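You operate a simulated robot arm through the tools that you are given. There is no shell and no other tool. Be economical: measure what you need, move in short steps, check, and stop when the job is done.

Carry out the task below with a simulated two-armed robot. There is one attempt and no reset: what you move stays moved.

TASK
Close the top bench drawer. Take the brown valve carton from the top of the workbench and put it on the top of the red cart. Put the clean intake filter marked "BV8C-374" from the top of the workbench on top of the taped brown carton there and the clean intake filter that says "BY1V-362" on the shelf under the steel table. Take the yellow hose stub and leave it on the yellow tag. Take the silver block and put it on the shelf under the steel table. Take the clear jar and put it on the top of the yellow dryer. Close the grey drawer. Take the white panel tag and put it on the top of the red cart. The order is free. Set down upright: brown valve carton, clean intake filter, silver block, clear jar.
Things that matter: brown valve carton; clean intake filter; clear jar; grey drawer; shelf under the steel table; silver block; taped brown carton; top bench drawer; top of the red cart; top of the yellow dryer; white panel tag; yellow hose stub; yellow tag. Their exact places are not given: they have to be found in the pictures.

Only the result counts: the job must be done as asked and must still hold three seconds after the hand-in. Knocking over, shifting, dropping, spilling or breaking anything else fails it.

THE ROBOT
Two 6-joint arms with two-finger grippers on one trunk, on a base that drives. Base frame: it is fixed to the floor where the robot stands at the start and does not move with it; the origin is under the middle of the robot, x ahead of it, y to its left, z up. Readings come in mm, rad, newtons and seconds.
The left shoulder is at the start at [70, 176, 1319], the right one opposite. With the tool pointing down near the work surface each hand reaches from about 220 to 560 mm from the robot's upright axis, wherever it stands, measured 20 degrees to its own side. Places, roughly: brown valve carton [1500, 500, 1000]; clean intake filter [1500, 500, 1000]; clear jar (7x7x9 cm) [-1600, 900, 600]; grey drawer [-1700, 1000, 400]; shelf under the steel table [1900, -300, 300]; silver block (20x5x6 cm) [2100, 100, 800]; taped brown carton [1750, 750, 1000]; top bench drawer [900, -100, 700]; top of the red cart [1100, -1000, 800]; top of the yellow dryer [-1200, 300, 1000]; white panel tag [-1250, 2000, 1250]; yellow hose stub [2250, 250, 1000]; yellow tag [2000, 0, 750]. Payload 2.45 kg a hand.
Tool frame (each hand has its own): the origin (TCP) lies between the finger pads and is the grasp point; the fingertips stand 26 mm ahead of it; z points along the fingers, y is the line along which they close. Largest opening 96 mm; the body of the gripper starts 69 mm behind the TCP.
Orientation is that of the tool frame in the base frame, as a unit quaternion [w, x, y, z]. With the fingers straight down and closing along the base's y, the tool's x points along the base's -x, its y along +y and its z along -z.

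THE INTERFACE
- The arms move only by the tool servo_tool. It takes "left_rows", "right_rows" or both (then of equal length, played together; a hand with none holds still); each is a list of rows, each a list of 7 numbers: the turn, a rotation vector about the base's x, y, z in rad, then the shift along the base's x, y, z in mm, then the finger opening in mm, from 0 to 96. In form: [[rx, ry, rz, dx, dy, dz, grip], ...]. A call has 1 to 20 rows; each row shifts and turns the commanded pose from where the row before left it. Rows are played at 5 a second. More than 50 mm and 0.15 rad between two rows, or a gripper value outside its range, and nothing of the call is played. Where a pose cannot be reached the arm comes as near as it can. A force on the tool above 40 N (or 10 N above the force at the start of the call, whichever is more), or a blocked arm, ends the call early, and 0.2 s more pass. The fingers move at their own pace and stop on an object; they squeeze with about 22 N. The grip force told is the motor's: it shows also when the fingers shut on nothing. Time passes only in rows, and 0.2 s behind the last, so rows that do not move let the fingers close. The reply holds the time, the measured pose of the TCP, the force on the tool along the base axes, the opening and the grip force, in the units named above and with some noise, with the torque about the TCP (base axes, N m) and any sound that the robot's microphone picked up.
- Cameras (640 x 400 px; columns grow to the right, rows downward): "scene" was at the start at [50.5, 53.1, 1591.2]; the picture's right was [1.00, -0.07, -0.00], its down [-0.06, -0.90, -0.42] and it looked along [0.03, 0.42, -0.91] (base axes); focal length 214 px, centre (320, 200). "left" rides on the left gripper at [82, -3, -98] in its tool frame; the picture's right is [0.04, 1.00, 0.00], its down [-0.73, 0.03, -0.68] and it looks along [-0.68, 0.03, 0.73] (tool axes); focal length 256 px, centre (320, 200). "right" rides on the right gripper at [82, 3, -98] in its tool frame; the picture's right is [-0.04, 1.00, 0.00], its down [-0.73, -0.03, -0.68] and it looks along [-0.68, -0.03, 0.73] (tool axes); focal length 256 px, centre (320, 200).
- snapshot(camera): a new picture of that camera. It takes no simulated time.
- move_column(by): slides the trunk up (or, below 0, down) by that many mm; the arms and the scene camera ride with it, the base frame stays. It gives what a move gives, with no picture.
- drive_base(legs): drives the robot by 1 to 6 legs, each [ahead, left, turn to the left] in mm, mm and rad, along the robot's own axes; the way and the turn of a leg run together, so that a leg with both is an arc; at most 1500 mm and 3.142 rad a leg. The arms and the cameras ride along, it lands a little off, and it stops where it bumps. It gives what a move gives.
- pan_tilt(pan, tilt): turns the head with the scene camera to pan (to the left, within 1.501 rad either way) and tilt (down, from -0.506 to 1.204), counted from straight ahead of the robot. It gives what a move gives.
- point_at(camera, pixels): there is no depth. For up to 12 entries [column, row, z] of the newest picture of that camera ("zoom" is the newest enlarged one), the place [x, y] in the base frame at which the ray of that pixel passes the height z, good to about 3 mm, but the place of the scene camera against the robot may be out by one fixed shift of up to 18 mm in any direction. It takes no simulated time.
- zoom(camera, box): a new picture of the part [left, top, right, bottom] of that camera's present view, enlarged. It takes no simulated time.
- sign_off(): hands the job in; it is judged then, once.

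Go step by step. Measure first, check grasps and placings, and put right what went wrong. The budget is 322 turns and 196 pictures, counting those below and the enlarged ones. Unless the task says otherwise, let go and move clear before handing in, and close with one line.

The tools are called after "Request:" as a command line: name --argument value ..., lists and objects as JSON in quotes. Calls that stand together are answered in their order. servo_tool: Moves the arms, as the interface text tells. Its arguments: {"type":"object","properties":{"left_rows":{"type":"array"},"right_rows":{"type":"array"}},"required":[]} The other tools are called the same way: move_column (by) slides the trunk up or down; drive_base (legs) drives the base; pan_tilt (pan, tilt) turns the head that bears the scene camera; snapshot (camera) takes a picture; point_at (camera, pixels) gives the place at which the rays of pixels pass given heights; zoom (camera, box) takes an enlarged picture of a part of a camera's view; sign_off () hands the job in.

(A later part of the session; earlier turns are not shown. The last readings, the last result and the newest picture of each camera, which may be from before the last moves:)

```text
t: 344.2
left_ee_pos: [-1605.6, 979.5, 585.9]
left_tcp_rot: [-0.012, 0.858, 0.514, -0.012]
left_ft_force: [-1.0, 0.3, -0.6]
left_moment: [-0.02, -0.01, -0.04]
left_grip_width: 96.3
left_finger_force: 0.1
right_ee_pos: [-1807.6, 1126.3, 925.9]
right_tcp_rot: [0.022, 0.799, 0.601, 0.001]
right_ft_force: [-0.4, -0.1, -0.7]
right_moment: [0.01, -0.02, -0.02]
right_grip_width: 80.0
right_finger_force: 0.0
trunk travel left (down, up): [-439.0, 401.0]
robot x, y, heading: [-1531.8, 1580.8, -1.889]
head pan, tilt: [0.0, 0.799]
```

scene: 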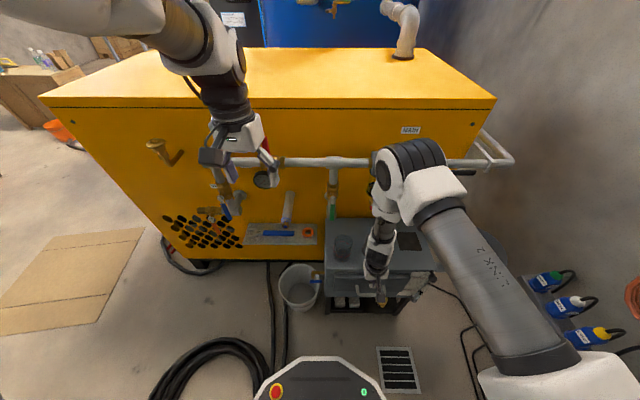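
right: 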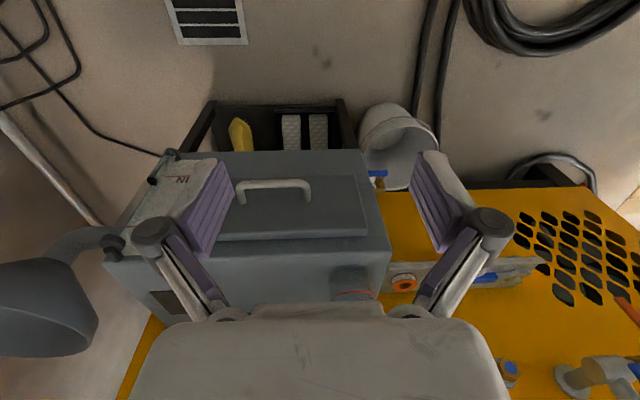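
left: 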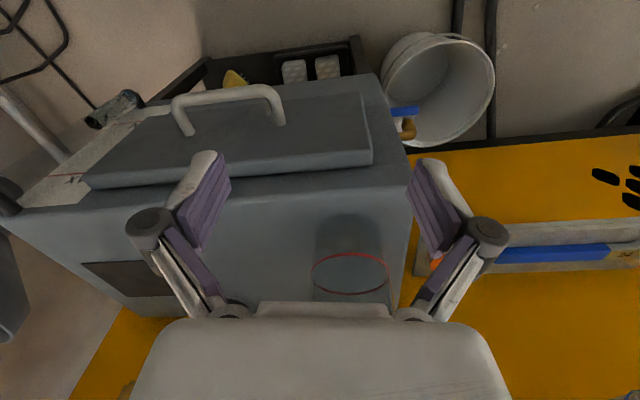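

Request:
snapshot --camera "left"

Request:
point_at --camera "left" --pixels '[[350, 228, 532], [350, 228, 560], [350, 228, 600], [408, 182, 532], [408, 182, 560], [408, 182, 600], [350, 265, 600]]'

```text
20 pictures are left
```

left: 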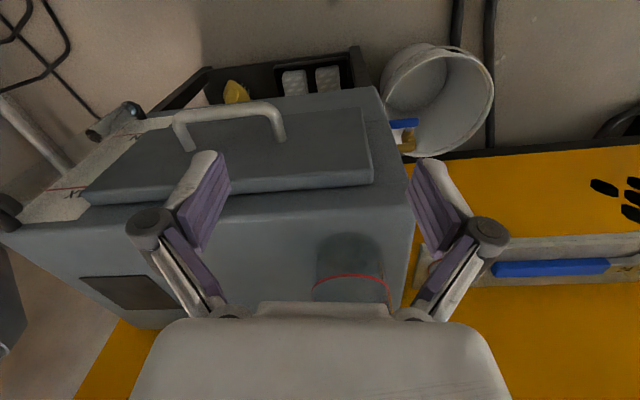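

```text
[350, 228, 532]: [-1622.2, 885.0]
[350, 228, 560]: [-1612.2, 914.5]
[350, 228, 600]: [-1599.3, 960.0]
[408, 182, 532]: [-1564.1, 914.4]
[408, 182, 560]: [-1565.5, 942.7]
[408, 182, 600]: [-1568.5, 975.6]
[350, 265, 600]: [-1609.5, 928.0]
```

I'll pitch the left hand 45° for more reach instead of moving the base, then extend onto the jar.

Request:
servo_tool --left_rows '[[-0.116, 0.062, 0, 0, 0, 2, 96], [-0.116, 0.062, 0, 0, 0, 2, 96], [-0.116, 0.062, 0, 0, 0, 0, 96], [-0.116, 0.062, 0, 0, 0, 0, 96], [-0.116, 0.062, 0, 0, 0, 0, 96], [-0.116, 0.062, 0, -4, -17, 0, 96], [0, 0, 0, -8, -34, 0, 96]]'

Request:
snapshot --camera "left"

```text
t: 345.8
left_ee_pos: [-1632.8, 941.9, 590.3]
left_tcp_rot: [0.088, 0.832, 0.483, -0.257]
left_ft_force: [-0.1, -0.6, -0.2]
left_moment: [-0.01, -0.03, 0.0]
left_grip_width: 96.1
left_finger_force: 0.0
left hand out of reach, approached as far as the arm can: row 3, 4, 5
right_ee_pos: [-1806.9, 1125.6, 927.0]
right_tcp_rot: [0.023, 0.799, 0.6, 0.0]
right_ft_force: [0.4, 0.1, 0.4]
right_moment: [0.0, 0.01, 0.0]
right_grip_width: 80.1
right_finger_force: 0.0
trunk travel left (down, up): [-439.0, 401.0]
robot x, y, heading: [-1527.6, 1577.3, -1.893]
head pan, tilt: [0.0, 0.799]
```

```text
19 pictures are left
```

left: 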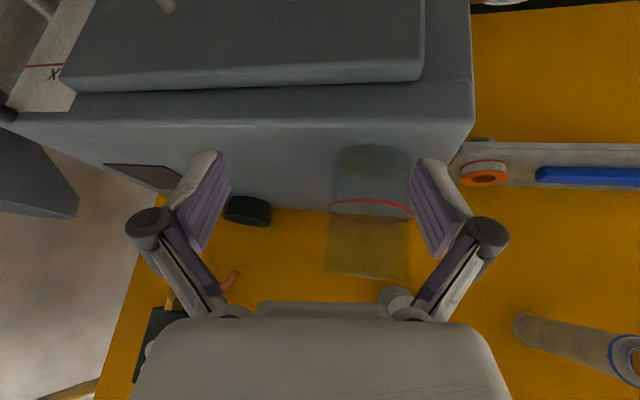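

Request:
point_at --camera "left" --pixels '[[371, 170, 532], [371, 148, 532], [330, 175, 532], [411, 172, 532], [371, 170, 550], [472, 122, 532], [472, 122, 550]]'

```text
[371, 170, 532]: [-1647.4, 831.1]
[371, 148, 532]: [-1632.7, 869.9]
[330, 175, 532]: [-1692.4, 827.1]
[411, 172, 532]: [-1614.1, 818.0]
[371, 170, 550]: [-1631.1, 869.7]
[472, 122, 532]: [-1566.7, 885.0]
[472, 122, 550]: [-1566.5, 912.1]
```

Jar centre ≈(−1640,850), top surface z≈541. Shift laterally 37 mm to line up, then slide forward 84 mm along the tool's heading.

Request:
servo_tool --left_rows '[[0, 0, 0, 16, -8, 0, 96], [0, 0, 0, 17, -9, 0, 96], [0, 0, 0, -13, -25, 0, 96], [0, 0, 0, -13, -25, 0, 96], [0, 0, 0, 0, 0, 0, 96]]'

Request:
snapshot --camera "left"

```text
t: 347.0
left_ee_pos: [-1624.9, 874.3, 588.8]
left_tcp_rot: [0.089, 0.832, 0.484, -0.257]
left_ft_force: [-0.4, 0.3, -0.4]
left_moment: [0.02, 0.02, -0.05]
left_grip_width: 95.8
left_finger_force: 0.0
right_ee_pos: [-1807.9, 1126.2, 927.3]
right_tcp_rot: [0.022, 0.799, 0.601, 0.001]
right_ft_force: [-0.5, -0.1, -0.6]
right_moment: [0.01, 0.03, -0.04]
right_grip_width: 79.9
right_finger_force: 0.1
trunk travel left (down, up): [-439.0, 401.0]
robot x, y, heading: [-1526.5, 1579.1, -1.891]
head pan, tilt: [0.0, 0.799]
```

```text
18 pictures are left
```

left: 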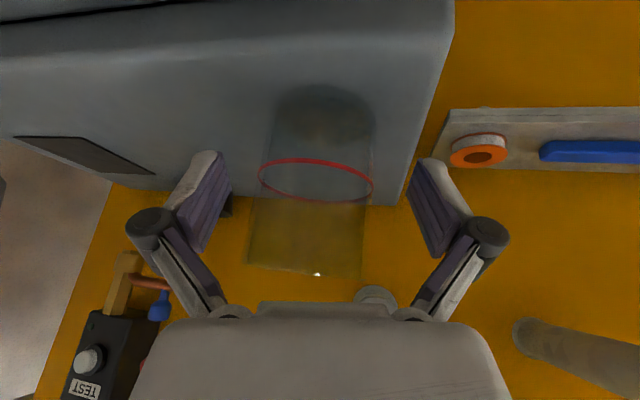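

Request:
servo_tool --left_rows '[[0, 0, 0, -14, -25, 0, 96], [0, 0, 0, 0, 0, 0, 40], [0, 0, 0, 0, 0, 0, 40], [0, 0, 0, 0, 0, 10, 40], [0, 0, 0, 0, 0, 30, 40]]'

Request:
snapshot --camera "left"

```text
t: 348.2
left_ee_pos: [-1639.3, 846.8, 629.9]
left_tcp_rot: [0.089, 0.832, 0.484, -0.258]
left_ft_force: [0.3, -0.5, -1.1]
left_moment: [-0.02, -0.01, 0.04]
left_grip_width: 62.7
left_finger_force: 22.5
right_ee_pos: [-1806.5, 1126.8, 926.5]
right_tcp_rot: [0.022, 0.799, 0.6, 0.001]
right_ft_force: [0.4, 0.0, -0.3]
right_moment: [0.02, -0.01, 0.02]
right_grip_width: 79.9
right_finger_force: 0.1
trunk travel left (down, up): [-439.0, 401.0]
robot x, y, heading: [-1528.8, 1574.8, -1.893]
head pan, tilt: [0.0, 0.799]
```

```text
17 pictures are left
```

left: 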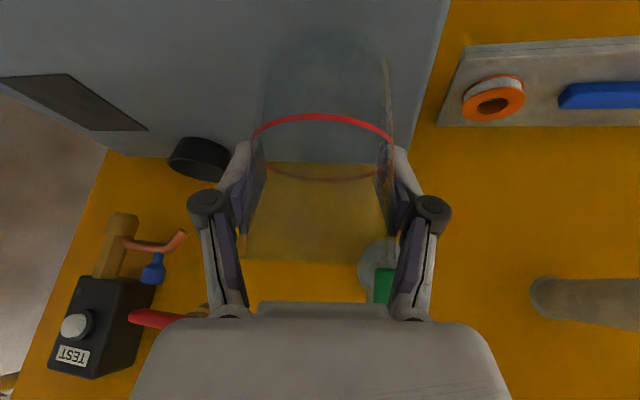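

Jar is held. With the dryer's far side out of reach from here, I'll bring the jar around to the dryer's front later, and pick the door tag with the right hand first. Back off and raise.

Request:
drive_base --legs '[[-100, 0, 0]]'

Request:
move_column --by 395

Request:
servo_tool --left_rows '[[0, 0, 0, 10, 28, -35, 40], [0, 0, 0, 14, 40, -20, 40], [0, 0, 0, 14, 40, -20, 40], [0, 0, 0, 14, 40, -10, 40], [0, 0, 0, 14, 40, 0, 40]]'

```text
t: 349.4
left_ee_pos: [-1611.0, 942.2, 629.2]
left_tcp_rot: [0.092, 0.833, 0.483, -0.254]
left_ft_force: [0.9, 0.2, -0.1]
left_moment: [0.04, -0.01, 0.01]
left_grip_width: 62.4
left_finger_force: 21.6
right_ee_pos: [-1783.6, 1223.1, 923.8]
right_tcp_rot: [0.027, 0.799, 0.6, 0.004]
right_ft_force: [0.0, 0.8, -1.2]
right_moment: [-0.02, 0.02, 0.02]
right_grip_width: 80.1
right_finger_force: 0.1
trunk travel left (down, up): [-439.0, 401.0]
robot x, y, heading: [-1496.5, 1672.6, -1.887]
head pan, tilt: [0.0, 0.799]
```

```text
t: 353.2
left_ee_pos: [-1611.7, 942.0, 1023.5]
left_tcp_rot: [0.092, 0.833, 0.484, -0.253]
left_ft_force: [-0.1, -0.1, -0.3]
left_moment: [-0.02, -0.02, 0.02]
left_grip_width: 62.0
left_finger_force: 21.9
right_ee_pos: [-1783.1, 1223.7, 1318.9]
right_tcp_rot: [0.026, 0.799, 0.6, 0.006]
right_ft_force: [0.1, -0.4, -0.2]
right_moment: [-0.03, -0.01, 0.01]
right_grip_width: 79.7
right_finger_force: 0.1
trunk travel left (down, up): [-834.0, 6.0]
robot x, y, heading: [-1498.6, 1675.0, -1.888]
head pan, tilt: [0.0, 0.799]
```

```text
t: 354.4
left_ee_pos: [-1539.7, 1120.2, 945.4]
left_tcp_rot: [0.081, 0.835, 0.481, -0.255]
left_ft_force: [-0.3, -0.7, -0.8]
left_moment: [-0.01, 0.01, 0.01]
left_grip_width: 61.8
left_finger_force: 21.9
left hand out of reach, approached as far as the arm can: row 5
right_ee_pos: [-1783.1, 1222.3, 1318.7]
right_tcp_rot: [0.026, 0.799, 0.6, 0.004]
right_ft_force: [0.0, -0.7, 0.2]
right_moment: [-0.06, 0.01, 0.0]
right_grip_width: 80.0
right_finger_force: 0.1
trunk travel left (down, up): [-834.0, 6.0]
robot x, y, heading: [-1495.2, 1673.2, -1.89]
head pan, tilt: [0.0, 0.799]
```

Carry the jar around first: back along the y≈1700 corridor, around the green table, toward the dryer's front.

Request:
drive_base --legs '[[-371, 971, 0], [-401, 1021, 0]]'

```text
t: 361.4
left_ee_pos: [-305.0, 1183.5, 943.5]
left_tcp_rot: [0.083, 0.832, 0.487, -0.253]
left_ft_force: [-0.9, -0.1, -1.4]
left_moment: [0.04, -0.03, 0.0]
left_grip_width: 61.9
left_finger_force: 21.8
right_ee_pos: [-550.3, 1282.2, 1316.4]
right_tcp_rot: [0.027, 0.795, 0.606, 0.008]
right_ft_force: [-0.7, 0.8, -0.3]
right_moment: [-0.02, -0.02, 0.0]
right_grip_width: 79.8
right_finger_force: 0.0
trunk travel left (down, up): [-834.0, 6.0]
robot x, y, heading: [-265.4, 1742.1, -1.87]
head pan, tilt: [0.0, 0.799]
stopped in leg 2: the robot was blocked; the commanded pose is now the measured one
```

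Blocked near the green table — my jar hand is low over it. Checking immediately.

Request:
snapshot --camera "scene"

Request:
snapshot --camera "left"

```text
16 pictures are left
```

scene: 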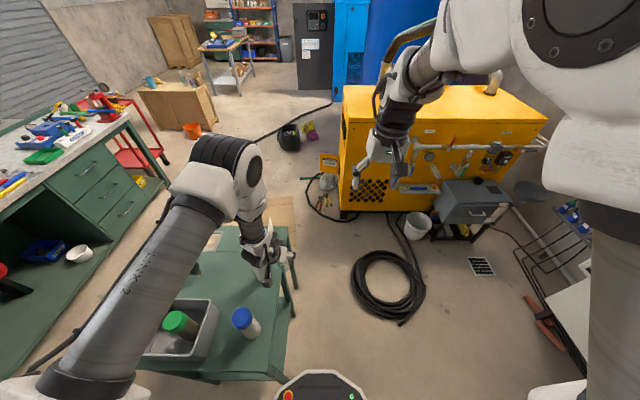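

```text
15 pictures are left
```

left: 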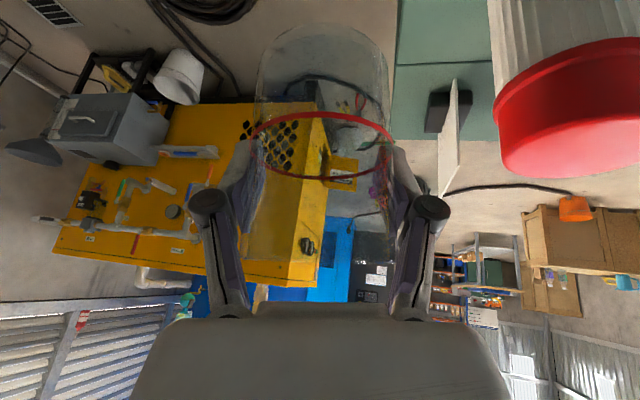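

The hand is right beside the red-capped bottle (still upright). I'll sidestep away, back up 320 mm so the hand clears the table, then continue.

Request:
drive_base --legs '[[0, -70, 0], [-330, 0, 0]]'

Request:
snapshot --camera "scene"

```text
t: 364.2
left_ee_pos: [-273.3, 1518.4, 943.7]
left_tcp_rot: [0.081, 0.833, 0.484, -0.254]
left_ft_force: [-0.2, -0.3, -0.2]
left_moment: [0.0, 0.02, 0.01]
left_grip_width: 61.3
left_finger_force: 22.4
right_ee_pos: [-516.3, 1618.8, 1317.9]
right_tcp_rot: [0.026, 0.797, 0.603, 0.006]
right_ft_force: [0.0, -0.4, -0.3]
right_moment: [0.02, -0.01, -0.02]
right_grip_width: 79.9
right_finger_force: 0.2
trunk travel left (down, up): [-834.0, 6.0]
robot x, y, heading: [-234.0, 2075.9, -1.883]
head pan, tilt: [0.0, 0.799]
```

```text
14 pictures are left
```

scene: 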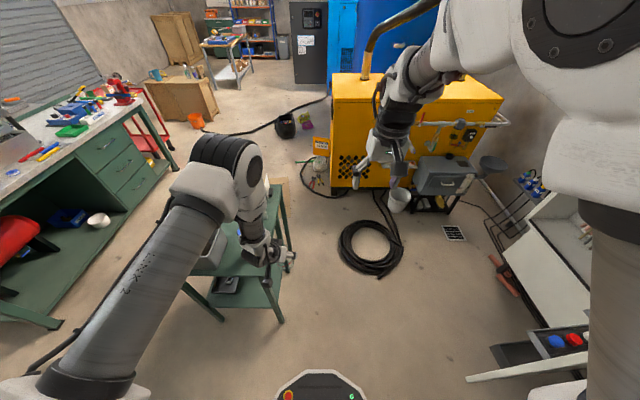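

Request:
drive_base --legs '[[-271, 842, 0], [1300, 420, 0]]'

```text
t: 375.4
left_ee_pos: [589.4, 122.6, 944.6]
left_tcp_rot: [0.079, 0.837, 0.477, -0.255]
left_ft_force: [0.3, 0.2, -0.4]
left_moment: [0.0, -0.02, 0.02]
left_grip_width: 61.4
left_finger_force: 21.9
right_ee_pos: [348.2, 228.7, 1318.9]
right_tcp_rot: [0.025, 0.802, 0.597, 0.005]
right_ft_force: [-0.6, -0.8, 1.4]
right_moment: [-0.01, 0.02, -0.01]
right_grip_width: 79.8
right_finger_force: 0.0
trunk travel left (down, up): [-834.0, 6.0]
robot x, y, heading: [637.2, 677.9, -1.898]
head pan, tilt: [0.0, 0.799]
```

Request:
drive_base --legs '[[828, -391, 0], [0, 0, -1.636]]'

Request:
pan_tilt --pan 0.1 --tilt 0.75

Request:
snapshot --camera "scene"

```text
t: 384.3
left_ee_pos: [-556.4, 52.8, 944.7]
left_tcp_rot: [-0.127, 0.926, -0.267, -0.235]
left_ft_force: [0.2, 0.4, -1.5]
left_moment: [0.05, 0.02, 0.01]
left_grip_width: 61.1
left_finger_force: 22.0
right_ee_pos: [-446.2, 292.4, 1318.7]
right_tcp_rot: [0.022, 0.987, -0.156, -0.015]
right_ft_force: [0.5, 0.2, -0.3]
right_moment: [0.02, -0.02, -0.03]
right_grip_width: 80.0
right_finger_force: 0.0
trunk travel left (down, up): [-834.0, 6.0]
robot x, y, heading: [-0.0, -7.1, 2.795]
head pan, tilt: [0.0, 0.799]
```

```text
t: 384.9
left_ee_pos: [-556.9, 53.8, 944.7]
left_tcp_rot: [-0.127, 0.926, -0.266, -0.236]
left_ft_force: [-0.1, 0.5, -1.1]
left_moment: [-0.01, 0.01, 0.01]
left_grip_width: 61.3
left_finger_force: 22.0
right_ee_pos: [-445.9, 292.5, 1318.0]
right_tcp_rot: [0.022, 0.987, -0.157, -0.015]
right_ft_force: [-0.2, -0.5, -0.8]
right_moment: [0.02, 0.01, 0.01]
right_grip_width: 80.3
right_finger_force: 0.0
trunk travel left (down, up): [-834.0, 6.0]
robot x, y, heading: [-3.1, -5.9, 2.792]
head pan, tilt: [0.099, 0.75]
```

```text
13 pictures are left
```

scene: 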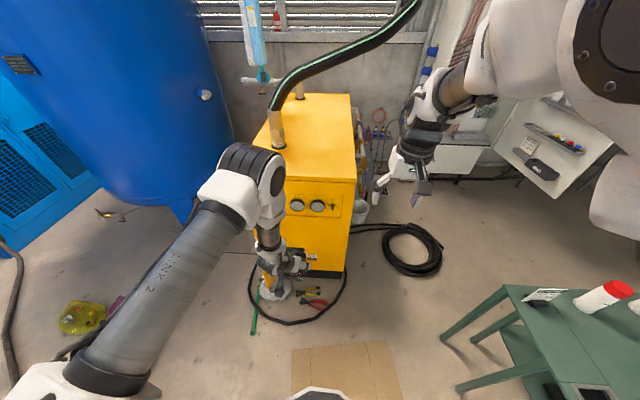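

Request:
point_at --camera "scene" --pixels '[[300, 325, 0], [345, 300, 0], [253, 333, 0], [357, 183, 1010], [288, 183, 1010], [352, 95, 1010], [277, 145, 1010], [325, 160, 1010], [320, 305, 0], [295, 345, 0]]'

Request:
zoom --camera "scene" --box '[240, 80, 400, 200]'

```text
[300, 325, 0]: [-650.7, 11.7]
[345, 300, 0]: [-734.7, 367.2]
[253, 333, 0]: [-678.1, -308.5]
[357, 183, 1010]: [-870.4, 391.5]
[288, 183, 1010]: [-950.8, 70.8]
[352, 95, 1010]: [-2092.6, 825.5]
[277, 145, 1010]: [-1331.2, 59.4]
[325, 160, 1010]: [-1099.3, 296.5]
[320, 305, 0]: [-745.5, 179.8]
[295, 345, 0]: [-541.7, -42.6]
```

```text
3.33 times, centred on (320, 140) of scene
```

zoom: 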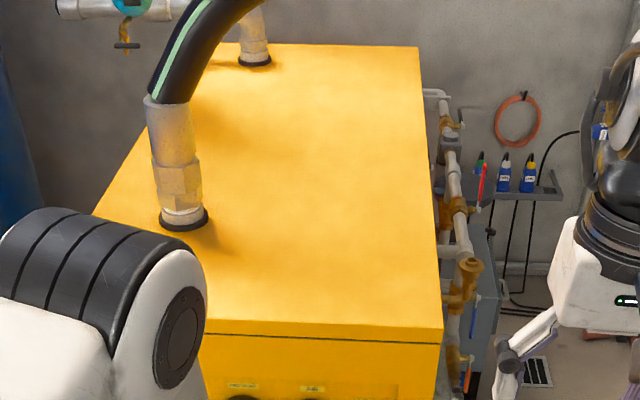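

The dryer's front top edge is around x≈−950, with a cable loop and cardboard on the floor before it. First extend and raise the jar hand here in free air.

Request:
servo_tool --left_rows '[[0, 0, 0, -40, 14, 10, 40], [0, 0, 0, -40, 14, 10, 40], [0, 0, 0, -40, 14, 10, 40], [0, 0, 0, -30, 10, 30, 40], [0, 0, 0, 0, 0, 40, 40], [0, 0, 0, 0, 0, 40, 40], [0, 0, 0, 0, 0, 0, 40]]'

```text
t: 386.5
left_ee_pos: [-707.8, 107.9, 1086.1]
left_tcp_rot: [-0.126, 0.927, -0.265, -0.234]
left_ft_force: [0.4, -0.2, -1.1]
left_moment: [0.02, -0.01, -0.01]
left_grip_width: 61.2
left_finger_force: 22.1
right_ee_pos: [-446.3, 291.6, 1318.0]
right_tcp_rot: [0.021, 0.987, -0.157, -0.014]
right_ft_force: [-0.2, -0.3, -0.2]
right_moment: [-0.01, 0.01, 0.02]
right_grip_width: 79.9
right_finger_force: 0.1
trunk travel left (down, up): [-834.0, 6.0]
robot x, y, heading: [-6.4, -11.6, 2.792]
head pan, tilt: [0.099, 0.75]
```

Reached f≈700 at z 1086. Raise a bit more, then drive around the cardboard.

Request:
servo_tool --left_rows '[[0, 0, 0, 0, 0, 20, 40], [0, 0, 0, 0, 0, 0, 40]]'

Request:
drive_base --legs '[[-110, 304, 0], [0, 0, -0.36], [230, 170, 0]]'

Request:
snapshot --camera "left"

```text
t: 387.1
left_ee_pos: [-706.8, 105.8, 1106.2]
left_tcp_rot: [-0.127, 0.926, -0.266, -0.235]
left_ft_force: [-0.1, 0.0, -1.0]
left_moment: [0.01, 0.05, 0.01]
left_grip_width: 61.0
left_finger_force: 22.0
right_ee_pos: [-445.6, 291.7, 1317.7]
right_tcp_rot: [0.022, 0.987, -0.157, -0.015]
right_ft_force: [-0.1, 0.3, 0.0]
right_moment: [0.0, 0.01, -0.01]
right_grip_width: 79.7
right_finger_force: 0.0
trunk travel left (down, up): [-834.0, 6.0]
robot x, y, heading: [0.4, -9.1, 2.786]
head pan, tilt: [0.099, 0.75]
```

```text
t: 392.0
left_ee_pos: [-898.4, 44.8, 1107.2]
left_tcp_rot: [-0.167, 0.862, -0.431, -0.209]
left_ft_force: [0.3, -0.9, -1.0]
left_moment: [0.04, 0.01, -0.01]
left_grip_width: 60.1
left_finger_force: 21.8
right_ee_pos: [-586.8, 125.7, 1318.1]
right_tcp_rot: [0.019, 0.942, -0.334, -0.019]
right_ft_force: [0.4, 0.3, 0.3]
right_moment: [-0.01, -0.02, -0.02]
right_grip_width: 79.6
right_finger_force: 0.1
trunk travel left (down, up): [-834.0, 6.0]
robot x, y, heading: [-283.9, -315.4, 2.428]
head pan, tilt: [0.099, 0.75]
```

```text
11 pictures are left
```

left: 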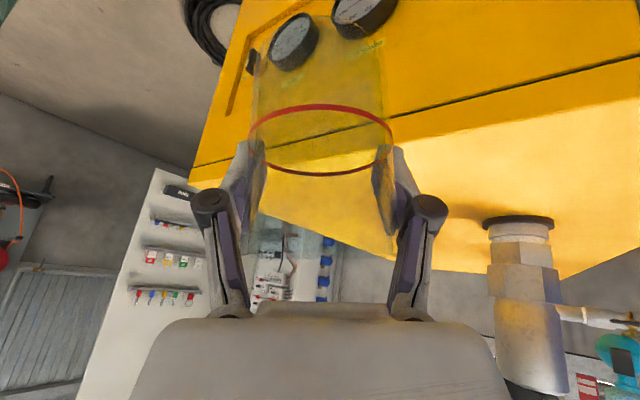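

Request:
zoom --camera "left" --box '[380, 60, 640, 230]'

Request:
point_at --camera "left" --pixels '[[188, 182, 1000], [188, 182, 1020], [440, 130, 1000], [440, 130, 1020], [620, 98, 1000], [520, 222, 1010], [640, 65, 980]]'

```text
2.35 times, centred on (510, 145) of left
```

zoom: 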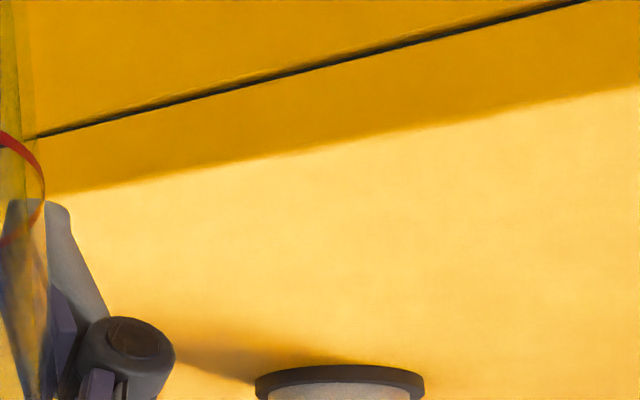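

```text
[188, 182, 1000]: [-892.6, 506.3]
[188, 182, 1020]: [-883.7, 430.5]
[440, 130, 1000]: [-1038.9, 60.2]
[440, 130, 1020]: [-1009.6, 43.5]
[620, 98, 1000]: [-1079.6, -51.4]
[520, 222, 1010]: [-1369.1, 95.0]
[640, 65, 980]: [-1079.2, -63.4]
```

Request:
point_at --camera "scene" --pixels '[[388, 342, 0], [402, 399, 0], [291, 349, 0], [291, 399, 0], [442, 335, 0], [458, 390, 0], [500, 290, 850]]'

```text
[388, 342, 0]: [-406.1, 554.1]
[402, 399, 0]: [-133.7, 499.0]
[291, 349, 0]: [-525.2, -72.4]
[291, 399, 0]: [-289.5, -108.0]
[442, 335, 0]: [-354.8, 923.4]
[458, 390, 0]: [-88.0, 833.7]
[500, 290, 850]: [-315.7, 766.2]
```

The base already overlapped the cardboard edge without effect, so a slightly closer stance is fine while staying off the cable loop. Driving to (−390,−100) facing the dryer.

Request:
drive_base --legs '[[215, -93, 0], [0, 0, 0.139]]'

Request:
snapshot --camera "left"

```text
t: 394.4
left_ee_pos: [-1048.3, 176.8, 1107.4]
left_tcp_rot: [-0.153, 0.889, -0.373, -0.219]
left_ft_force: [1.1, -0.4, -0.2]
left_moment: [-0.03, 0.04, 0.01]
left_grip_width: 60.0
left_finger_force: 21.7
right_ee_pos: [-751.5, 297.2, 1318.4]
right_tcp_rot: [0.02, 0.962, -0.272, -0.017]
right_ft_force: [0.2, -0.7, -0.6]
right_moment: [-0.01, 0.0, 0.02]
right_grip_width: 80.0
right_finger_force: 0.0
trunk travel left (down, up): [-834.0, 6.0]
robot x, y, heading: [-397.5, -97.3, 2.555]
head pan, tilt: [0.099, 0.75]
```

```text
9 pictures are left
```

left: 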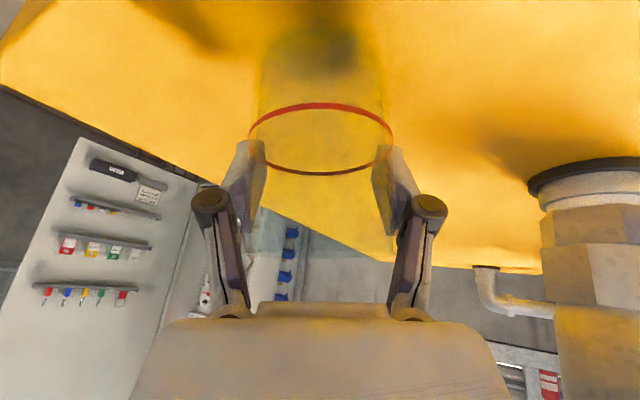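

The jar is over the dryer top. Extend 25 mm further in and lower to contact.

Request:
servo_tool --left_rows '[[0, 0, 0, -21, 14, 0, 40], [0, 0, 0, 0, 0, -25, 40], [0, 0, 0, 0, 0, -10, 40], [0, 0, 0, 0, 0, -6, 40], [0, 0, 0, 0, 0, -5, 40], [0, 0, 0, 0, 0, -4, 40], [0, 0, 0, 0, 0, -4, 40], [0, 0, 0, 0, 0, -4, 40], [0, 0, 0, 0, 0, -4, 40], [0, 0, 0, 0, 0, -4, 40], [0, 0, 0, 0, 0, -4, 40], [0, 0, 0, 0, 0, -4, 40], [0, 0, 0, 0, 0, -4, 40]]'

```text
t: 395.3
left_ee_pos: [-1071.4, 193.5, 1079.5]
left_tcp_rot: [-0.155, 0.886, -0.373, -0.226]
left_ft_force: [10.7, -0.2, 33.0]
left_moment: [-0.92, -0.13, 0.22]
left_grip_width: 68.8
left_finger_force: 22.0
right_ee_pos: [-750.5, 295.5, 1319.8]
right_tcp_rot: [0.021, 0.962, -0.271, -0.019]
right_ft_force: [-1.1, -0.1, -0.3]
right_moment: [-0.04, -0.06, 0.04]
right_grip_width: 80.0
right_finger_force: 0.1
trunk travel left (down, up): [-834.0, 6.0]
robot x, y, heading: [-394.0, -102.5, 2.564]
head pan, tilt: [0.099, 0.75]
stopped in row 4 (left hand): the force on the tool passed its limit at 47 N (the readings are from after the stop); the commanded pose is now the measured one
```

Request:
snapshot --camera "left"

```text
8 pictures are left
```

left: 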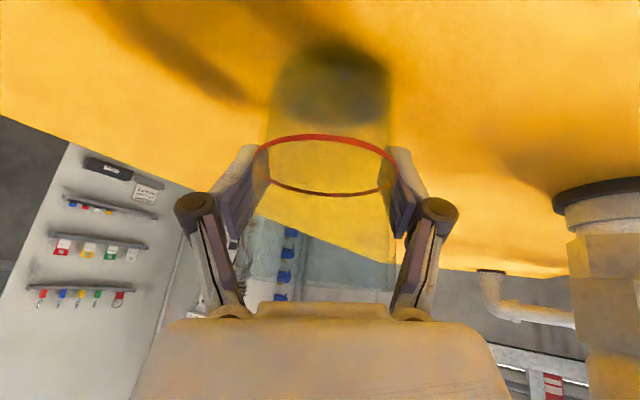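

Jar is pressed on the surface. Releasing slowly.

Request:
servo_tool --left_rows '[[0, 0, 0, 0, 0, 2, 70], [0, 0, 0, 0, 0, 0, 78], [0, 0, 0, 0, 0, 0, 88], [0, 0, 0, 0, 0, 0, 96], [0, 0, 0, 0, 0, 0, 96]]'

Request:
snapshot --camera "left"

```text
t: 396.5
left_ee_pos: [-1073.5, 193.6, 1074.9]
left_tcp_rot: [-0.154, 0.888, -0.373, -0.221]
left_ft_force: [0.5, 0.3, 0.5]
left_moment: [0.0, 0.03, 0.0]
left_grip_width: 95.9
left_finger_force: 0.1
right_ee_pos: [-752.8, 296.4, 1318.3]
right_tcp_rot: [0.02, 0.962, -0.27, -0.017]
right_ft_force: [-0.4, 0.0, 0.2]
right_moment: [-0.06, 0.0, 0.0]
right_grip_width: 80.0
right_finger_force: 0.0
trunk travel left (down, up): [-834.0, 6.0]
robot x, y, heading: [-390.2, -99.5, 2.56]
head pan, tilt: [0.099, 0.75]
```

```text
7 pictures are left
```

left: 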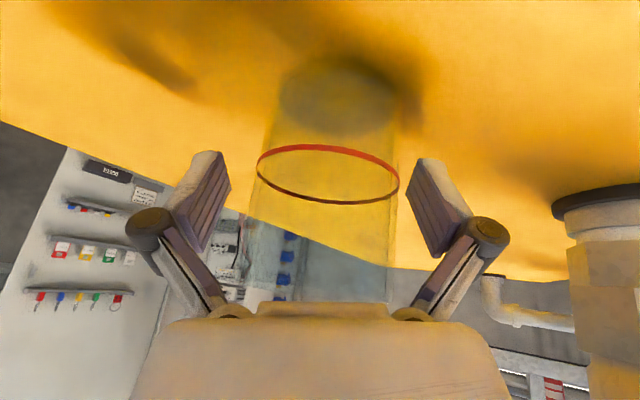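

Jar stands upright on the dryer. Retreat along the finger direction.

Request:
drive_base --legs '[[-197, 34, 0]]'

Request:
snapshot --camera "left"

```text
t: 398.1
left_ee_pos: [-929.4, 53.7, 1072.9]
left_tcp_rot: [-0.154, 0.889, -0.371, -0.221]
left_ft_force: [-0.3, 0.2, -0.1]
left_moment: [-0.04, 0.01, 0.02]
left_grip_width: 96.0
left_finger_force: 0.0
right_ee_pos: [-608.4, 160.4, 1316.4]
right_tcp_rot: [0.019, 0.963, -0.269, -0.016]
right_ft_force: [-0.6, -0.2, 0.1]
right_moment: [-0.01, -0.02, -0.02]
right_grip_width: 80.1
right_finger_force: 0.0
trunk travel left (down, up): [-834.0, 6.0]
robot x, y, heading: [-240.3, -236.4, 2.562]
head pan, tilt: [0.099, 0.75]
```

```text
6 pictures are left
```

left: 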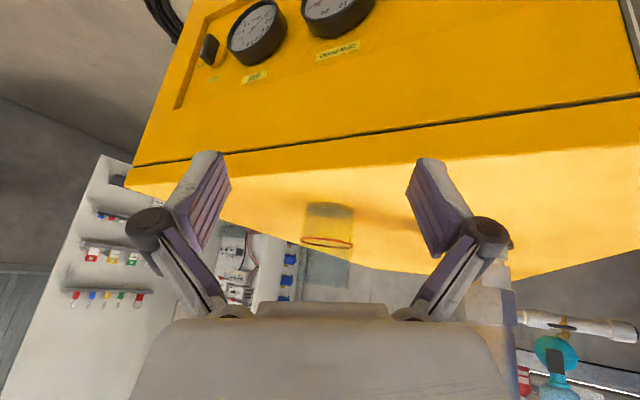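

Jar is good. For the tag, use this left view (white tag at (133,257)) to intersect rays.

Request:
point_at --camera "left" --pixels '[[133, 257, 1150], [133, 257, 1200], [133, 257, 1250], [133, 266, 1200], [85, 254, 1200], [150, 292, 1250], [70, 290, 1250], [135, 165, 1000]]'

```text
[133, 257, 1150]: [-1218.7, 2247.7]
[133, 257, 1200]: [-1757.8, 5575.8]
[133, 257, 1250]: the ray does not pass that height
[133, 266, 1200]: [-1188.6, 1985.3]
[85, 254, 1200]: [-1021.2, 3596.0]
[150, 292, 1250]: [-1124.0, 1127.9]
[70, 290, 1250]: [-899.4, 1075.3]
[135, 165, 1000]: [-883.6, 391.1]
```

Jar done. Prepare for the tag: unpitch/tuck the left hand low and pitch the right hand ~45°.

Request:
servo_tool --left_rows '[[-0.092, -0.098, 0, 38, -25, 0, 80], [-0.092, -0.098, 0, 38, -25, 0, 80], [-0.092, -0.098, 0, 38, -25, 0, 80], [-0.092, -0.098, 0, 38, -25, 0, 80], [0, 0, 0, 30, -20, -30, 80], [0, 0, 0, 0, 0, -45, 80], [0, 0, 0, 0, 0, -45, 80], [0, 0, 0, 0, 0, -45, 80], [0, 0, 0, 0, 0, -45, 80]]' --right_rows '[[0.067, 0.112, 0, 0, 0, -10, 80], [0.067, 0.112, 0, 0, 0, -10, 80], [0.067, 0.112, 0, 0, 0, -15, 80], [0.067, 0.112, 0, 0, 0, -15, 80], [0.067, 0.112, 0, 0, 0, -15, 80], [0.067, 0.112, 0, 0, 0, -15, 80], [0, 0, 0, 0, 0, -15, 80], [0, 0, 0, 0, 0, -15, 80], [0, 0, 0, 0, 0, 0, 80]]'

```text
t: 400.1
left_ee_pos: [-741.7, -70.6, 861.8]
left_tcp_rot: [-0.059, 0.927, -0.369, 0.026]
left_ft_force: [-0.3, 0.7, 0.1]
left_moment: [-0.01, 0.04, 0.01]
left_grip_width: 79.8
left_finger_force: 0.1
right_ee_pos: [-604.0, 192.2, 1231.6]
right_tcp_rot: [-0.044, 0.888, -0.263, -0.374]
right_ft_force: [-0.5, 0.5, 0.0]
right_moment: [0.0, -0.02, -0.03]
right_grip_width: 80.0
right_finger_force: 0.1
right hand out of reach, approached as far as the arm can: row 3, 4, 5, 6, 8
trunk travel left (down, up): [-834.0, 6.0]
robot x, y, heading: [-244.8, -241.8, 2.568]
head pan, tilt: [0.099, 0.75]
```

Both set. Retract the left, then travel: turn to face −y and go around the table again.

Request:
servo_tool --left_rows '[[0, 0, 0, 38, -24, 0, 80], [0, 0, 0, 38, -24, 0, 80], [0, 0, 0, 38, -24, 0, 80], [0, 0, 0, 36, -24, 0, 80]]'

Request:
drive_base --legs '[[0, 0, -2.07], [0, 0, -2.07], [-736, 885, 0], [-700, 0, 0], [-700, 0, 0]]'

```text
t: 401.1
left_ee_pos: [-593.5, -164.6, 865.7]
left_tcp_rot: [-0.059, 0.927, -0.369, 0.025]
left_ft_force: [0.4, 0.6, -0.4]
left_moment: [0.01, 0.04, -0.01]
left_grip_width: 80.2
left_finger_force: 0.0
right_ee_pos: [-599.5, 190.4, 1227.9]
right_tcp_rot: [-0.043, 0.889, -0.263, -0.372]
right_ft_force: [0.7, 0.5, 0.4]
right_moment: [-0.05, 0.0, 0.0]
right_grip_width: 79.8
right_finger_force: 0.0
trunk travel left (down, up): [-834.0, 6.0]
robot x, y, heading: [-245.5, -236.7, 2.561]
head pan, tilt: [0.099, 0.75]
```

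```text
t: 423.7
left_ee_pos: [744.6, 1577.8, 864.4]
left_tcp_rot: [-0.05, 0.761, 0.645, -0.04]
left_ft_force: [-1.0, -0.7, -0.1]
left_moment: [0.01, 0.0, -0.01]
left_grip_width: 80.2
left_finger_force: 0.1
right_ee_pos: [452.8, 1371.9, 1224.5]
right_tcp_rot: [0.306, 0.652, 0.661, -0.21]
right_ft_force: [0.1, 0.0, 0.1]
right_moment: [0.0, -0.01, 0.02]
right_grip_width: 80.0
right_finger_force: 0.1
trunk travel left (down, up): [-834.0, 6.0]
robot x, y, heading: [610.9, 1909.0, -1.56]
head pan, tilt: [0.099, 0.75]
```

Request:
drive_base --legs '[[0, -1000, 0], [215, -300, 0], [0, -400, 0], [120, -350, 0]]'

```text
t: 434.9
left_ee_pos: [-1294.2, 1204.9, 864.7]
left_tcp_rot: [-0.051, 0.759, 0.648, -0.04]
left_ft_force: [0.1, -0.1, -0.3]
left_moment: [0.03, 0.01, -0.02]
left_grip_width: 79.9
left_finger_force: 0.1
right_ee_pos: [-1585.1, 996.9, 1226.9]
right_tcp_rot: [0.308, 0.652, 0.661, -0.207]
right_ft_force: [0.4, -0.4, -0.4]
right_moment: [0.01, 0.02, -0.01]
right_grip_width: 79.9
right_finger_force: 0.1
trunk travel left (down, up): [-834.0, 6.0]
robot x, y, heading: [-1430.9, 1533.1, -1.555]
head pan, tilt: [0.099, 0.75]
```

Request:
drive_base --legs '[[48, -44, 0], [0, 0, 2.6]]'

Request:
snapshot --camera "right"

```text
t: 441.9
left_ee_pos: [-1395.7, 1832.2, 864.3]
left_tcp_rot: [0.023, -0.392, 0.918, -0.06]
left_ft_force: [-0.5, 0.7, 0.2]
left_moment: [0.0, 0.01, 0.02]
left_grip_width: 80.0
left_finger_force: 0.1
right_ee_pos: [-1037.9, 1836.5, 1226.2]
right_tcp_rot: [0.291, -0.436, 0.819, 0.232]
right_ft_force: [-0.3, -0.3, 0.5]
right_moment: [0.04, -0.05, -0.01]
right_grip_width: 79.9
right_finger_force: 0.1
trunk travel left (down, up): [-834.0, 6.0]
robot x, y, heading: [-1470.7, 1482.5, 0.983]
head pan, tilt: [0.099, 0.75]
```

```text
5 pictures are left
```

right: 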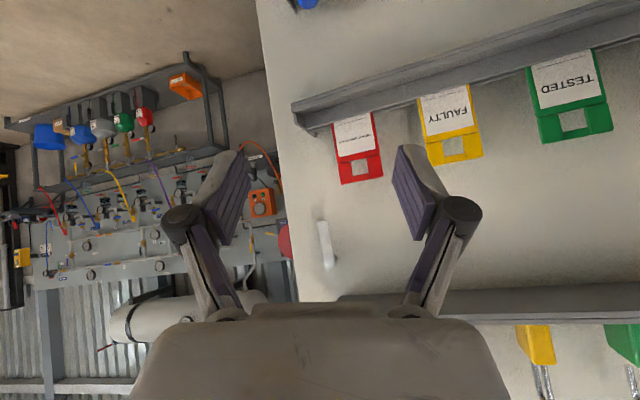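

Request:
point_at --camera "right" --pixels '[[357, 152, 1140], [357, 152, 1160], [357, 152, 1180], [450, 125, 1140], [450, 125, 1160], [570, 95, 1140], [570, 95, 1160], [570, 95, 1120], [335, 133, 1120], [383, 178, 1170], [358, 180, 1170]]'

```text
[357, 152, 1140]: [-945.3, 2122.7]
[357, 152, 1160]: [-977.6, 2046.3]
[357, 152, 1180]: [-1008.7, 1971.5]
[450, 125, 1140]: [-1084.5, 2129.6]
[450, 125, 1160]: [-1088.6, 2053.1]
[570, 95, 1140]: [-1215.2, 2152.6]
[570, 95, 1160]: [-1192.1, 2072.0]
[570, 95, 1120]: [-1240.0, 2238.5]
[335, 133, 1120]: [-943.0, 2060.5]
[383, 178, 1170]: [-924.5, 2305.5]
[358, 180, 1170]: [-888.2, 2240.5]
```

Very clear: red, yellow, green tags; the white one is further right in this view. Back up 70 mm and rotate 0.25 rad to see it and triangulate.

Request:
drive_base --legs '[[-70, 0, 0], [0, 0, 0.27]]'

Request:
snapshot --camera "right"

```text
t: 443.8
left_ee_pos: [-1534.2, 1779.2, 864.5]
left_tcp_rot: [0.033, -0.515, 0.855, -0.056]
left_ft_force: [0.7, -1.0, -0.3]
left_moment: [0.03, 0.01, -0.02]
left_grip_width: 80.1
left_finger_force: 0.1
right_ee_pos: [-1191.4, 1880.4, 1226.3]
right_tcp_rot: [0.254, -0.546, 0.751, 0.271]
right_ft_force: [0.0, 0.5, -0.5]
right_moment: [-0.02, 0.0, 0.03]
right_grip_width: 80.0
right_finger_force: 0.1
trunk travel left (down, up): [-834.0, 6.0]
robot x, y, heading: [-1511.9, 1422.9, 1.259]
head pan, tilt: [0.099, 0.75]
```

```text
4 pictures are left
```

right: 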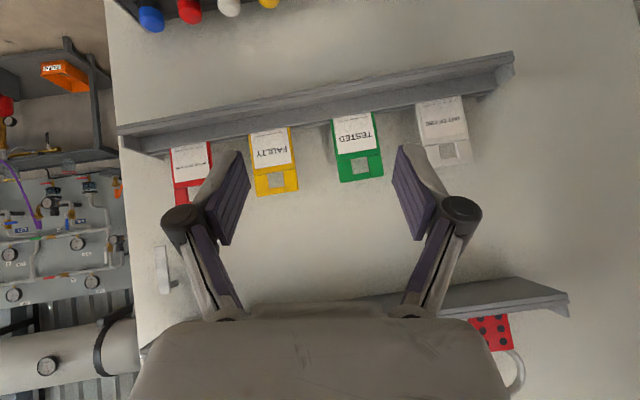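

Request:
point_at --camera "right" --pixels '[[273, 163, 1150], [273, 163, 1170], [357, 147, 1130], [357, 147, 1150], [357, 147, 1170], [443, 130, 1130], [443, 130, 1150], [443, 130, 1170], [420, 118, 1130], [470, 115, 1130], [450, 162, 1170], [515, 60, 1100]]'

```text
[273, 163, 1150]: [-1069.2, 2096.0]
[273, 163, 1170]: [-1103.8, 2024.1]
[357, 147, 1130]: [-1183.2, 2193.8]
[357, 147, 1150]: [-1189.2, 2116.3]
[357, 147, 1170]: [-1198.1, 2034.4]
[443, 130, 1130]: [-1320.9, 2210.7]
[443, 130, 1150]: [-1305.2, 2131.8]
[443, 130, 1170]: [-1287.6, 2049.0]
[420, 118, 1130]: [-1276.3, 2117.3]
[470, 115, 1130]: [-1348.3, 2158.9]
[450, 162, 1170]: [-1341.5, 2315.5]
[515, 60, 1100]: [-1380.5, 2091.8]
```

Triangulated consistently: white tag centre (−1298,2097,1158), ~55 mm wide, door normal heading 1.365. Pre-position 90 mm in front with the tool squared.

Request:
servo_tool --right_rows '[[0, 0, 0.036, -25, 26, -12, 85], [0, 0, 0.036, -25, 26, -12, 85], [0, 0, 0.036, -25, 26, -12, 85], [0, 0, 0, -25, 26, -12, 85], [0, 0, 0, -25, 25, -13, 85], [0, 0, 0, 0, 0, 0, 85]]'

Request:
snapshot --camera "right"

```text
t: 445.2
left_ee_pos: [-1534.9, 1779.1, 864.6]
left_tcp_rot: [0.031, -0.515, 0.855, -0.056]
left_ft_force: [-0.2, -0.2, 0.3]
left_moment: [0.01, -0.01, 0.01]
left_grip_width: 80.1
left_finger_force: 0.1
right_ee_pos: [-1218.7, 2021.6, 1171.3]
right_tcp_rot: [0.233, -0.563, 0.735, 0.296]
right_ft_force: [-0.2, 0.0, -0.4]
right_moment: [0.01, 0.02, -0.01]
right_grip_width: 85.0
right_finger_force: 0.0
right hand out of reach, approached as far as the arm can: row 1, 2, 3, 4, 5
trunk travel left (down, up): [-834.0, 6.0]
robot x, y, heading: [-1510.3, 1420.9, 1.261]
head pan, tilt: [0.099, 0.75]
```

```text
3 pictures are left
```

right: 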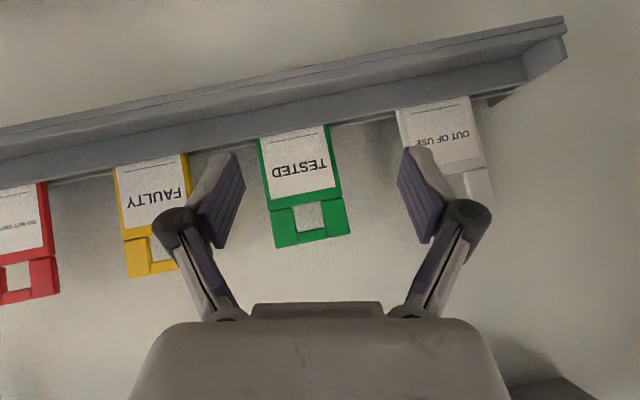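

White tag ("OUT OF USE") is ~93 mm to the robot's left and 57 mm ahead. Retract the left hand for clearance, then sidestep the base left.

Request:
servo_tool --left_rows '[[0, 0, 0, -13, -42, 0, 80], [0, 0, 0, -13, -42, 0, 80]]'

Request:
drive_base --legs '[[-20, 0, 0], [0, 93, 0]]'

```text
t: 445.8
left_ee_pos: [-1566.6, 1716.0, 871.3]
left_tcp_rot: [0.03, -0.515, 0.854, -0.066]
left_ft_force: [-0.2, -0.3, 0.6]
left_moment: [0.03, -0.02, 0.0]
left_grip_width: 80.1
left_finger_force: 0.1
left hand out of reach, approached as far as the arm can: row 1, 2
right_ee_pos: [-1219.0, 2021.0, 1169.4]
right_tcp_rot: [0.233, -0.563, 0.736, 0.294]
right_ft_force: [-1.0, -0.1, 0.6]
right_moment: [0.01, 0.0, -0.05]
right_grip_width: 85.4
right_finger_force: 0.1
trunk travel left (down, up): [-834.0, 6.0]
robot x, y, heading: [-1508.1, 1423.2, 1.261]
head pan, tilt: [0.099, 0.75]
```

```text
t: 447.3
left_ee_pos: [-1657.2, 1734.5, 868.0]
left_tcp_rot: [0.028, -0.515, 0.854, -0.072]
left_ft_force: [0.2, 0.1, 0.0]
left_moment: [0.01, 0.0, 0.01]
left_grip_width: 80.1
left_finger_force: 0.0
right_ee_pos: [-1309.2, 2041.7, 1161.6]
right_tcp_rot: [0.228, -0.566, 0.738, 0.291]
right_ft_force: [-0.7, -0.3, -0.9]
right_moment: [0.0, 0.02, 0.02]
right_grip_width: 84.9
right_finger_force: 0.1
trunk travel left (down, up): [-834.0, 6.0]
robot x, y, heading: [-1603.9, 1434.3, 1.267]
head pan, tilt: [0.099, 0.75]
```

Aligned in front of the white tag (56 mm ahead). Advance 48 mm with the base and verify.

Request:
drive_base --legs '[[46, 2, 0]]'

Request:
snapshot --camera "right"

```text
t: 448.2
left_ee_pos: [-1649.2, 1754.7, 872.5]
left_tcp_rot: [0.034, -0.522, 0.85, -0.065]
left_ft_force: [1.7, -0.3, 0.3]
left_moment: [-0.02, 0.08, -0.02]
left_grip_width: 80.0
left_finger_force: 0.1
right_ee_pos: [-1306.2, 2063.0, 1173.3]
right_tcp_rot: [0.231, -0.568, 0.731, 0.299]
right_ft_force: [3.8, -1.6, 2.0]
right_moment: [0.03, 0.22, 0.23]
right_grip_width: 85.0
right_finger_force: 0.1
trunk travel left (down, up): [-834.0, 6.0]
robot x, y, heading: [-1585.1, 1465.7, 1.282]
head pan, tilt: [0.099, 0.75]
```

```text
2 pictures are left
```

right: 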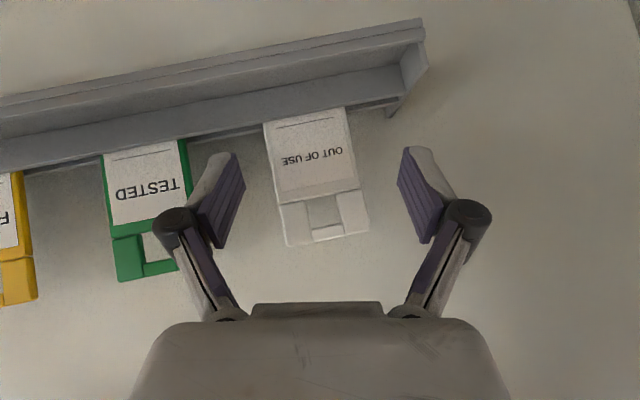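

The tag is centred between the fingers but still ~35 mm ahead. Extend 28 mm by servo, then close.

Request:
servo_tool --right_rows '[[0, 0, 0, 3, 14, -4, 85], [0, 0, 0, 3, 14, -4, 85], [0, 0, 0, 0, 0, 0, 85]]'

```text
t: 449.0
left_ee_pos: [-1647.9, 1758.9, 870.9]
left_tcp_rot: [0.031, -0.522, 0.85, -0.067]
left_ft_force: [0.2, 0.2, -0.4]
left_moment: [-0.01, 0.01, 0.03]
left_grip_width: 80.4
left_finger_force: 0.1
right_ee_pos: [-1297.6, 2097.1, 1159.5]
right_tcp_rot: [0.227, -0.569, 0.733, 0.297]
right_ft_force: [0.2, 0.4, -0.5]
right_moment: [-0.06, 0.03, 0.04]
right_grip_width: 85.0
right_finger_force: 0.1
trunk travel left (down, up): [-834.0, 6.0]
robot x, y, heading: [-1590.0, 1466.6, 1.284]
head pan, tilt: [0.099, 0.75]
```

At the tag. Closing.

Request:
servo_tool --right_rows '[[0, 0, 0, 0, 0, 0, 20], [0, 0, 0, 0, 0, 0, 20], [0, 0, 0, 0, 0, 0, 20]]'

```text
t: 449.8
left_ee_pos: [-1647.5, 1758.8, 871.2]
left_tcp_rot: [0.031, -0.523, 0.849, -0.066]
left_ft_force: [0.4, -0.6, 0.9]
left_moment: [0.0, 0.03, 0.0]
left_grip_width: 79.9
left_finger_force: 0.0
right_ee_pos: [-1300.1, 2097.1, 1162.1]
right_tcp_rot: [0.228, -0.569, 0.732, 0.298]
right_ft_force: [0.1, -0.4, 3.3]
right_moment: [-0.02, -0.08, -0.02]
right_grip_width: 54.6
right_finger_force: 21.7
trunk travel left (down, up): [-834.0, 6.0]
robot x, y, heading: [-1591.2, 1466.0, 1.281]
head pan, tilt: [0.099, 0.75]
```

Gripped at 54.6 mm. Lift and back away.

Request:
servo_tool --right_rows '[[0, 0, 0, 0, 0, 15, 20], [0, 0, 0, 0, 0, 20, 20], [0, 0, 0, 0, 0, 15, 20], [0, 0, 0, 0, 0, 0, 20]]'

Request:
drive_base --legs '[[-90, 0, 0]]'

Request:
snapshot --camera "right"

```text
t: 450.8
left_ee_pos: [-1647.6, 1759.2, 871.8]
left_tcp_rot: [0.031, -0.523, 0.849, -0.068]
left_ft_force: [0.9, -1.0, -0.4]
left_moment: [-0.03, 0.02, -0.01]
left_grip_width: 80.2
left_finger_force: 0.1
right_ee_pos: [-1298.5, 2095.7, 1210.2]
right_tcp_rot: [0.229, -0.568, 0.733, 0.296]
right_ft_force: [0.6, 0.7, -0.9]
right_moment: [0.01, 0.0, -0.01]
right_grip_width: 54.7
right_finger_force: 22.2
trunk travel left (down, up): [-834.0, 6.0]
robot x, y, heading: [-1584.7, 1465.0, 1.276]
head pan, tilt: [0.099, 0.75]
```

```text
t: 451.8
left_ee_pos: [-1653.1, 1731.9, 866.8]
left_tcp_rot: [0.024, -0.517, 0.852, -0.073]
left_ft_force: [0.3, -0.4, 0.5]
left_moment: [0.02, 0.01, 0.0]
left_grip_width: 80.0
left_finger_force: 0.0
right_ee_pos: [-1297.9, 2068.6, 1199.1]
right_tcp_rot: [0.224, -0.564, 0.74, 0.291]
right_ft_force: [0.2, 0.9, -0.4]
right_moment: [-0.02, -0.02, -0.02]
right_grip_width: 54.9
right_finger_force: 21.8
trunk travel left (down, up): [-834.0, 6.0]
robot x, y, heading: [-1603.1, 1431.1, 1.265]
head pan, tilt: [0.099, 0.75]
stopped in leg 1: the robot was blocked; the commanded pose is now the measured one
```

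```text
1 pictures are left
```

right: 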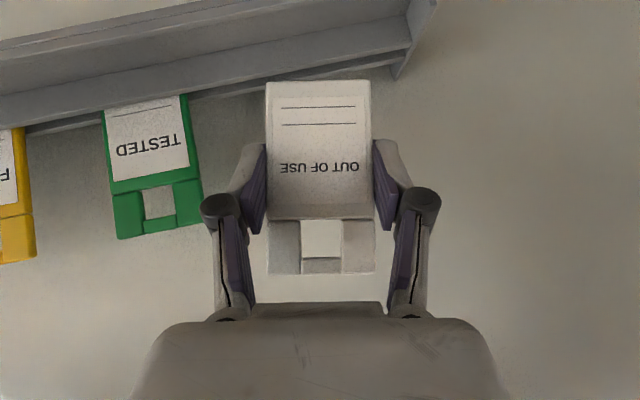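

Tag is held. The base can't back straight (grate), so retract the hand by servo first, then sidestep right.

Request:
servo_tool --right_rows '[[0, 0, 0, -5, -35, 10, 20], [0, 0, 0, -3, -40, 10, 20], [0, 0, 0, 5, -40, 5, 20], [0, 0, 0, 10, -40, 0, 20]]'

```text
t: 452.8
left_ee_pos: [-1654.0, 1732.5, 865.6]
left_tcp_rot: [0.023, -0.519, 0.852, -0.072]
left_ft_force: [-0.3, 0.3, 0.0]
left_moment: [0.0, -0.01, 0.03]
left_grip_width: 79.8
left_finger_force: 0.0
right_ee_pos: [-1291.5, 1915.9, 1224.2]
right_tcp_rot: [0.224, -0.567, 0.737, 0.292]
right_ft_force: [0.2, 1.0, -1.1]
right_moment: [-0.05, -0.01, 0.01]
right_grip_width: 54.7
right_finger_force: 21.8
trunk travel left (down, up): [-834.0, 6.0]
robot x, y, heading: [-1602.4, 1428.6, 1.27]
head pan, tilt: [0.099, 0.75]
```

Now head for the cart: sidestep, turn to face −y, and follow the known corridor back around.

Request:
drive_base --legs '[[0, -100, 0], [0, 0, -2.84], [-270, 0, 0]]'

```text
t: 462.1
left_ee_pos: [-1368.4, 1393.2, 871.2]
left_tcp_rot: [-0.062, 0.776, 0.627, -0.038]
left_ft_force: [0.1, -0.5, -0.6]
left_moment: [0.01, 0.03, -0.03]
left_grip_width: 79.9
left_finger_force: 0.0
right_ee_pos: [-1668.3, 1127.1, 1233.1]
right_tcp_rot: [0.323, 0.654, 0.658, -0.188]
right_ft_force: [0.3, 0.3, -0.4]
right_moment: [0.0, -0.02, 0.01]
right_grip_width: 54.7
right_finger_force: 22.2
trunk travel left (down, up): [-834.0, 6.0]
robot x, y, heading: [-1500.7, 1663.6, -1.608]
head pan, tilt: [0.099, 0.75]
```

Request:
drive_base --legs '[[-107, 1098, 0], [-190, 0, 0], [-37, 1010, 0], [1200, 45, 0]]'

```text
t: 479.5
left_ee_pos: [713.2, 435.9, 871.9]
left_tcp_rot: [-0.063, 0.787, 0.613, -0.039]
left_ft_force: [-0.4, -0.2, -0.7]
left_moment: [0.01, -0.01, 0.01]
left_grip_width: 80.1
left_finger_force: 0.1
right_ee_pos: [404.7, 181.0, 1232.9]
right_tcp_rot: [0.321, 0.665, 0.646, -0.194]
right_ft_force: [0.7, 0.3, -0.4]
right_moment: [0.02, 0.0, 0.05]
right_grip_width: 54.7
right_finger_force: 21.9
trunk travel left (down, up): [-834.0, 6.0]
robot x, y, heading: [590.7, 709.6, -1.637]
head pan, tilt: [0.099, 0.75]
```

Request:
drive_base --legs '[[1440, -397, 0], [0, 0, 1.287]]'

```text
t: 490.2
left_ee_pos: [375.8, -700.6, 870.7]
left_tcp_rot: [-0.027, 0.27, 0.96, -0.068]
left_ft_force: [0.1, -0.6, 1.3]
left_moment: [-0.02, -0.01, -0.02]
left_grip_width: 80.0
left_finger_force: 0.0
right_ee_pos: [527.3, -1071.6, 1233.8]
right_tcp_rot: [0.374, 0.152, 0.914, 0.034]
right_ft_force: [0.2, -0.1, 0.5]
right_moment: [0.0, 0.03, 0.03]
right_grip_width: 54.9
right_finger_force: 22.1
trunk travel left (down, up): [-834.0, 6.0]
robot x, y, heading: [82.6, -735.6, -0.371]
head pan, tilt: [0.099, 0.75]
```

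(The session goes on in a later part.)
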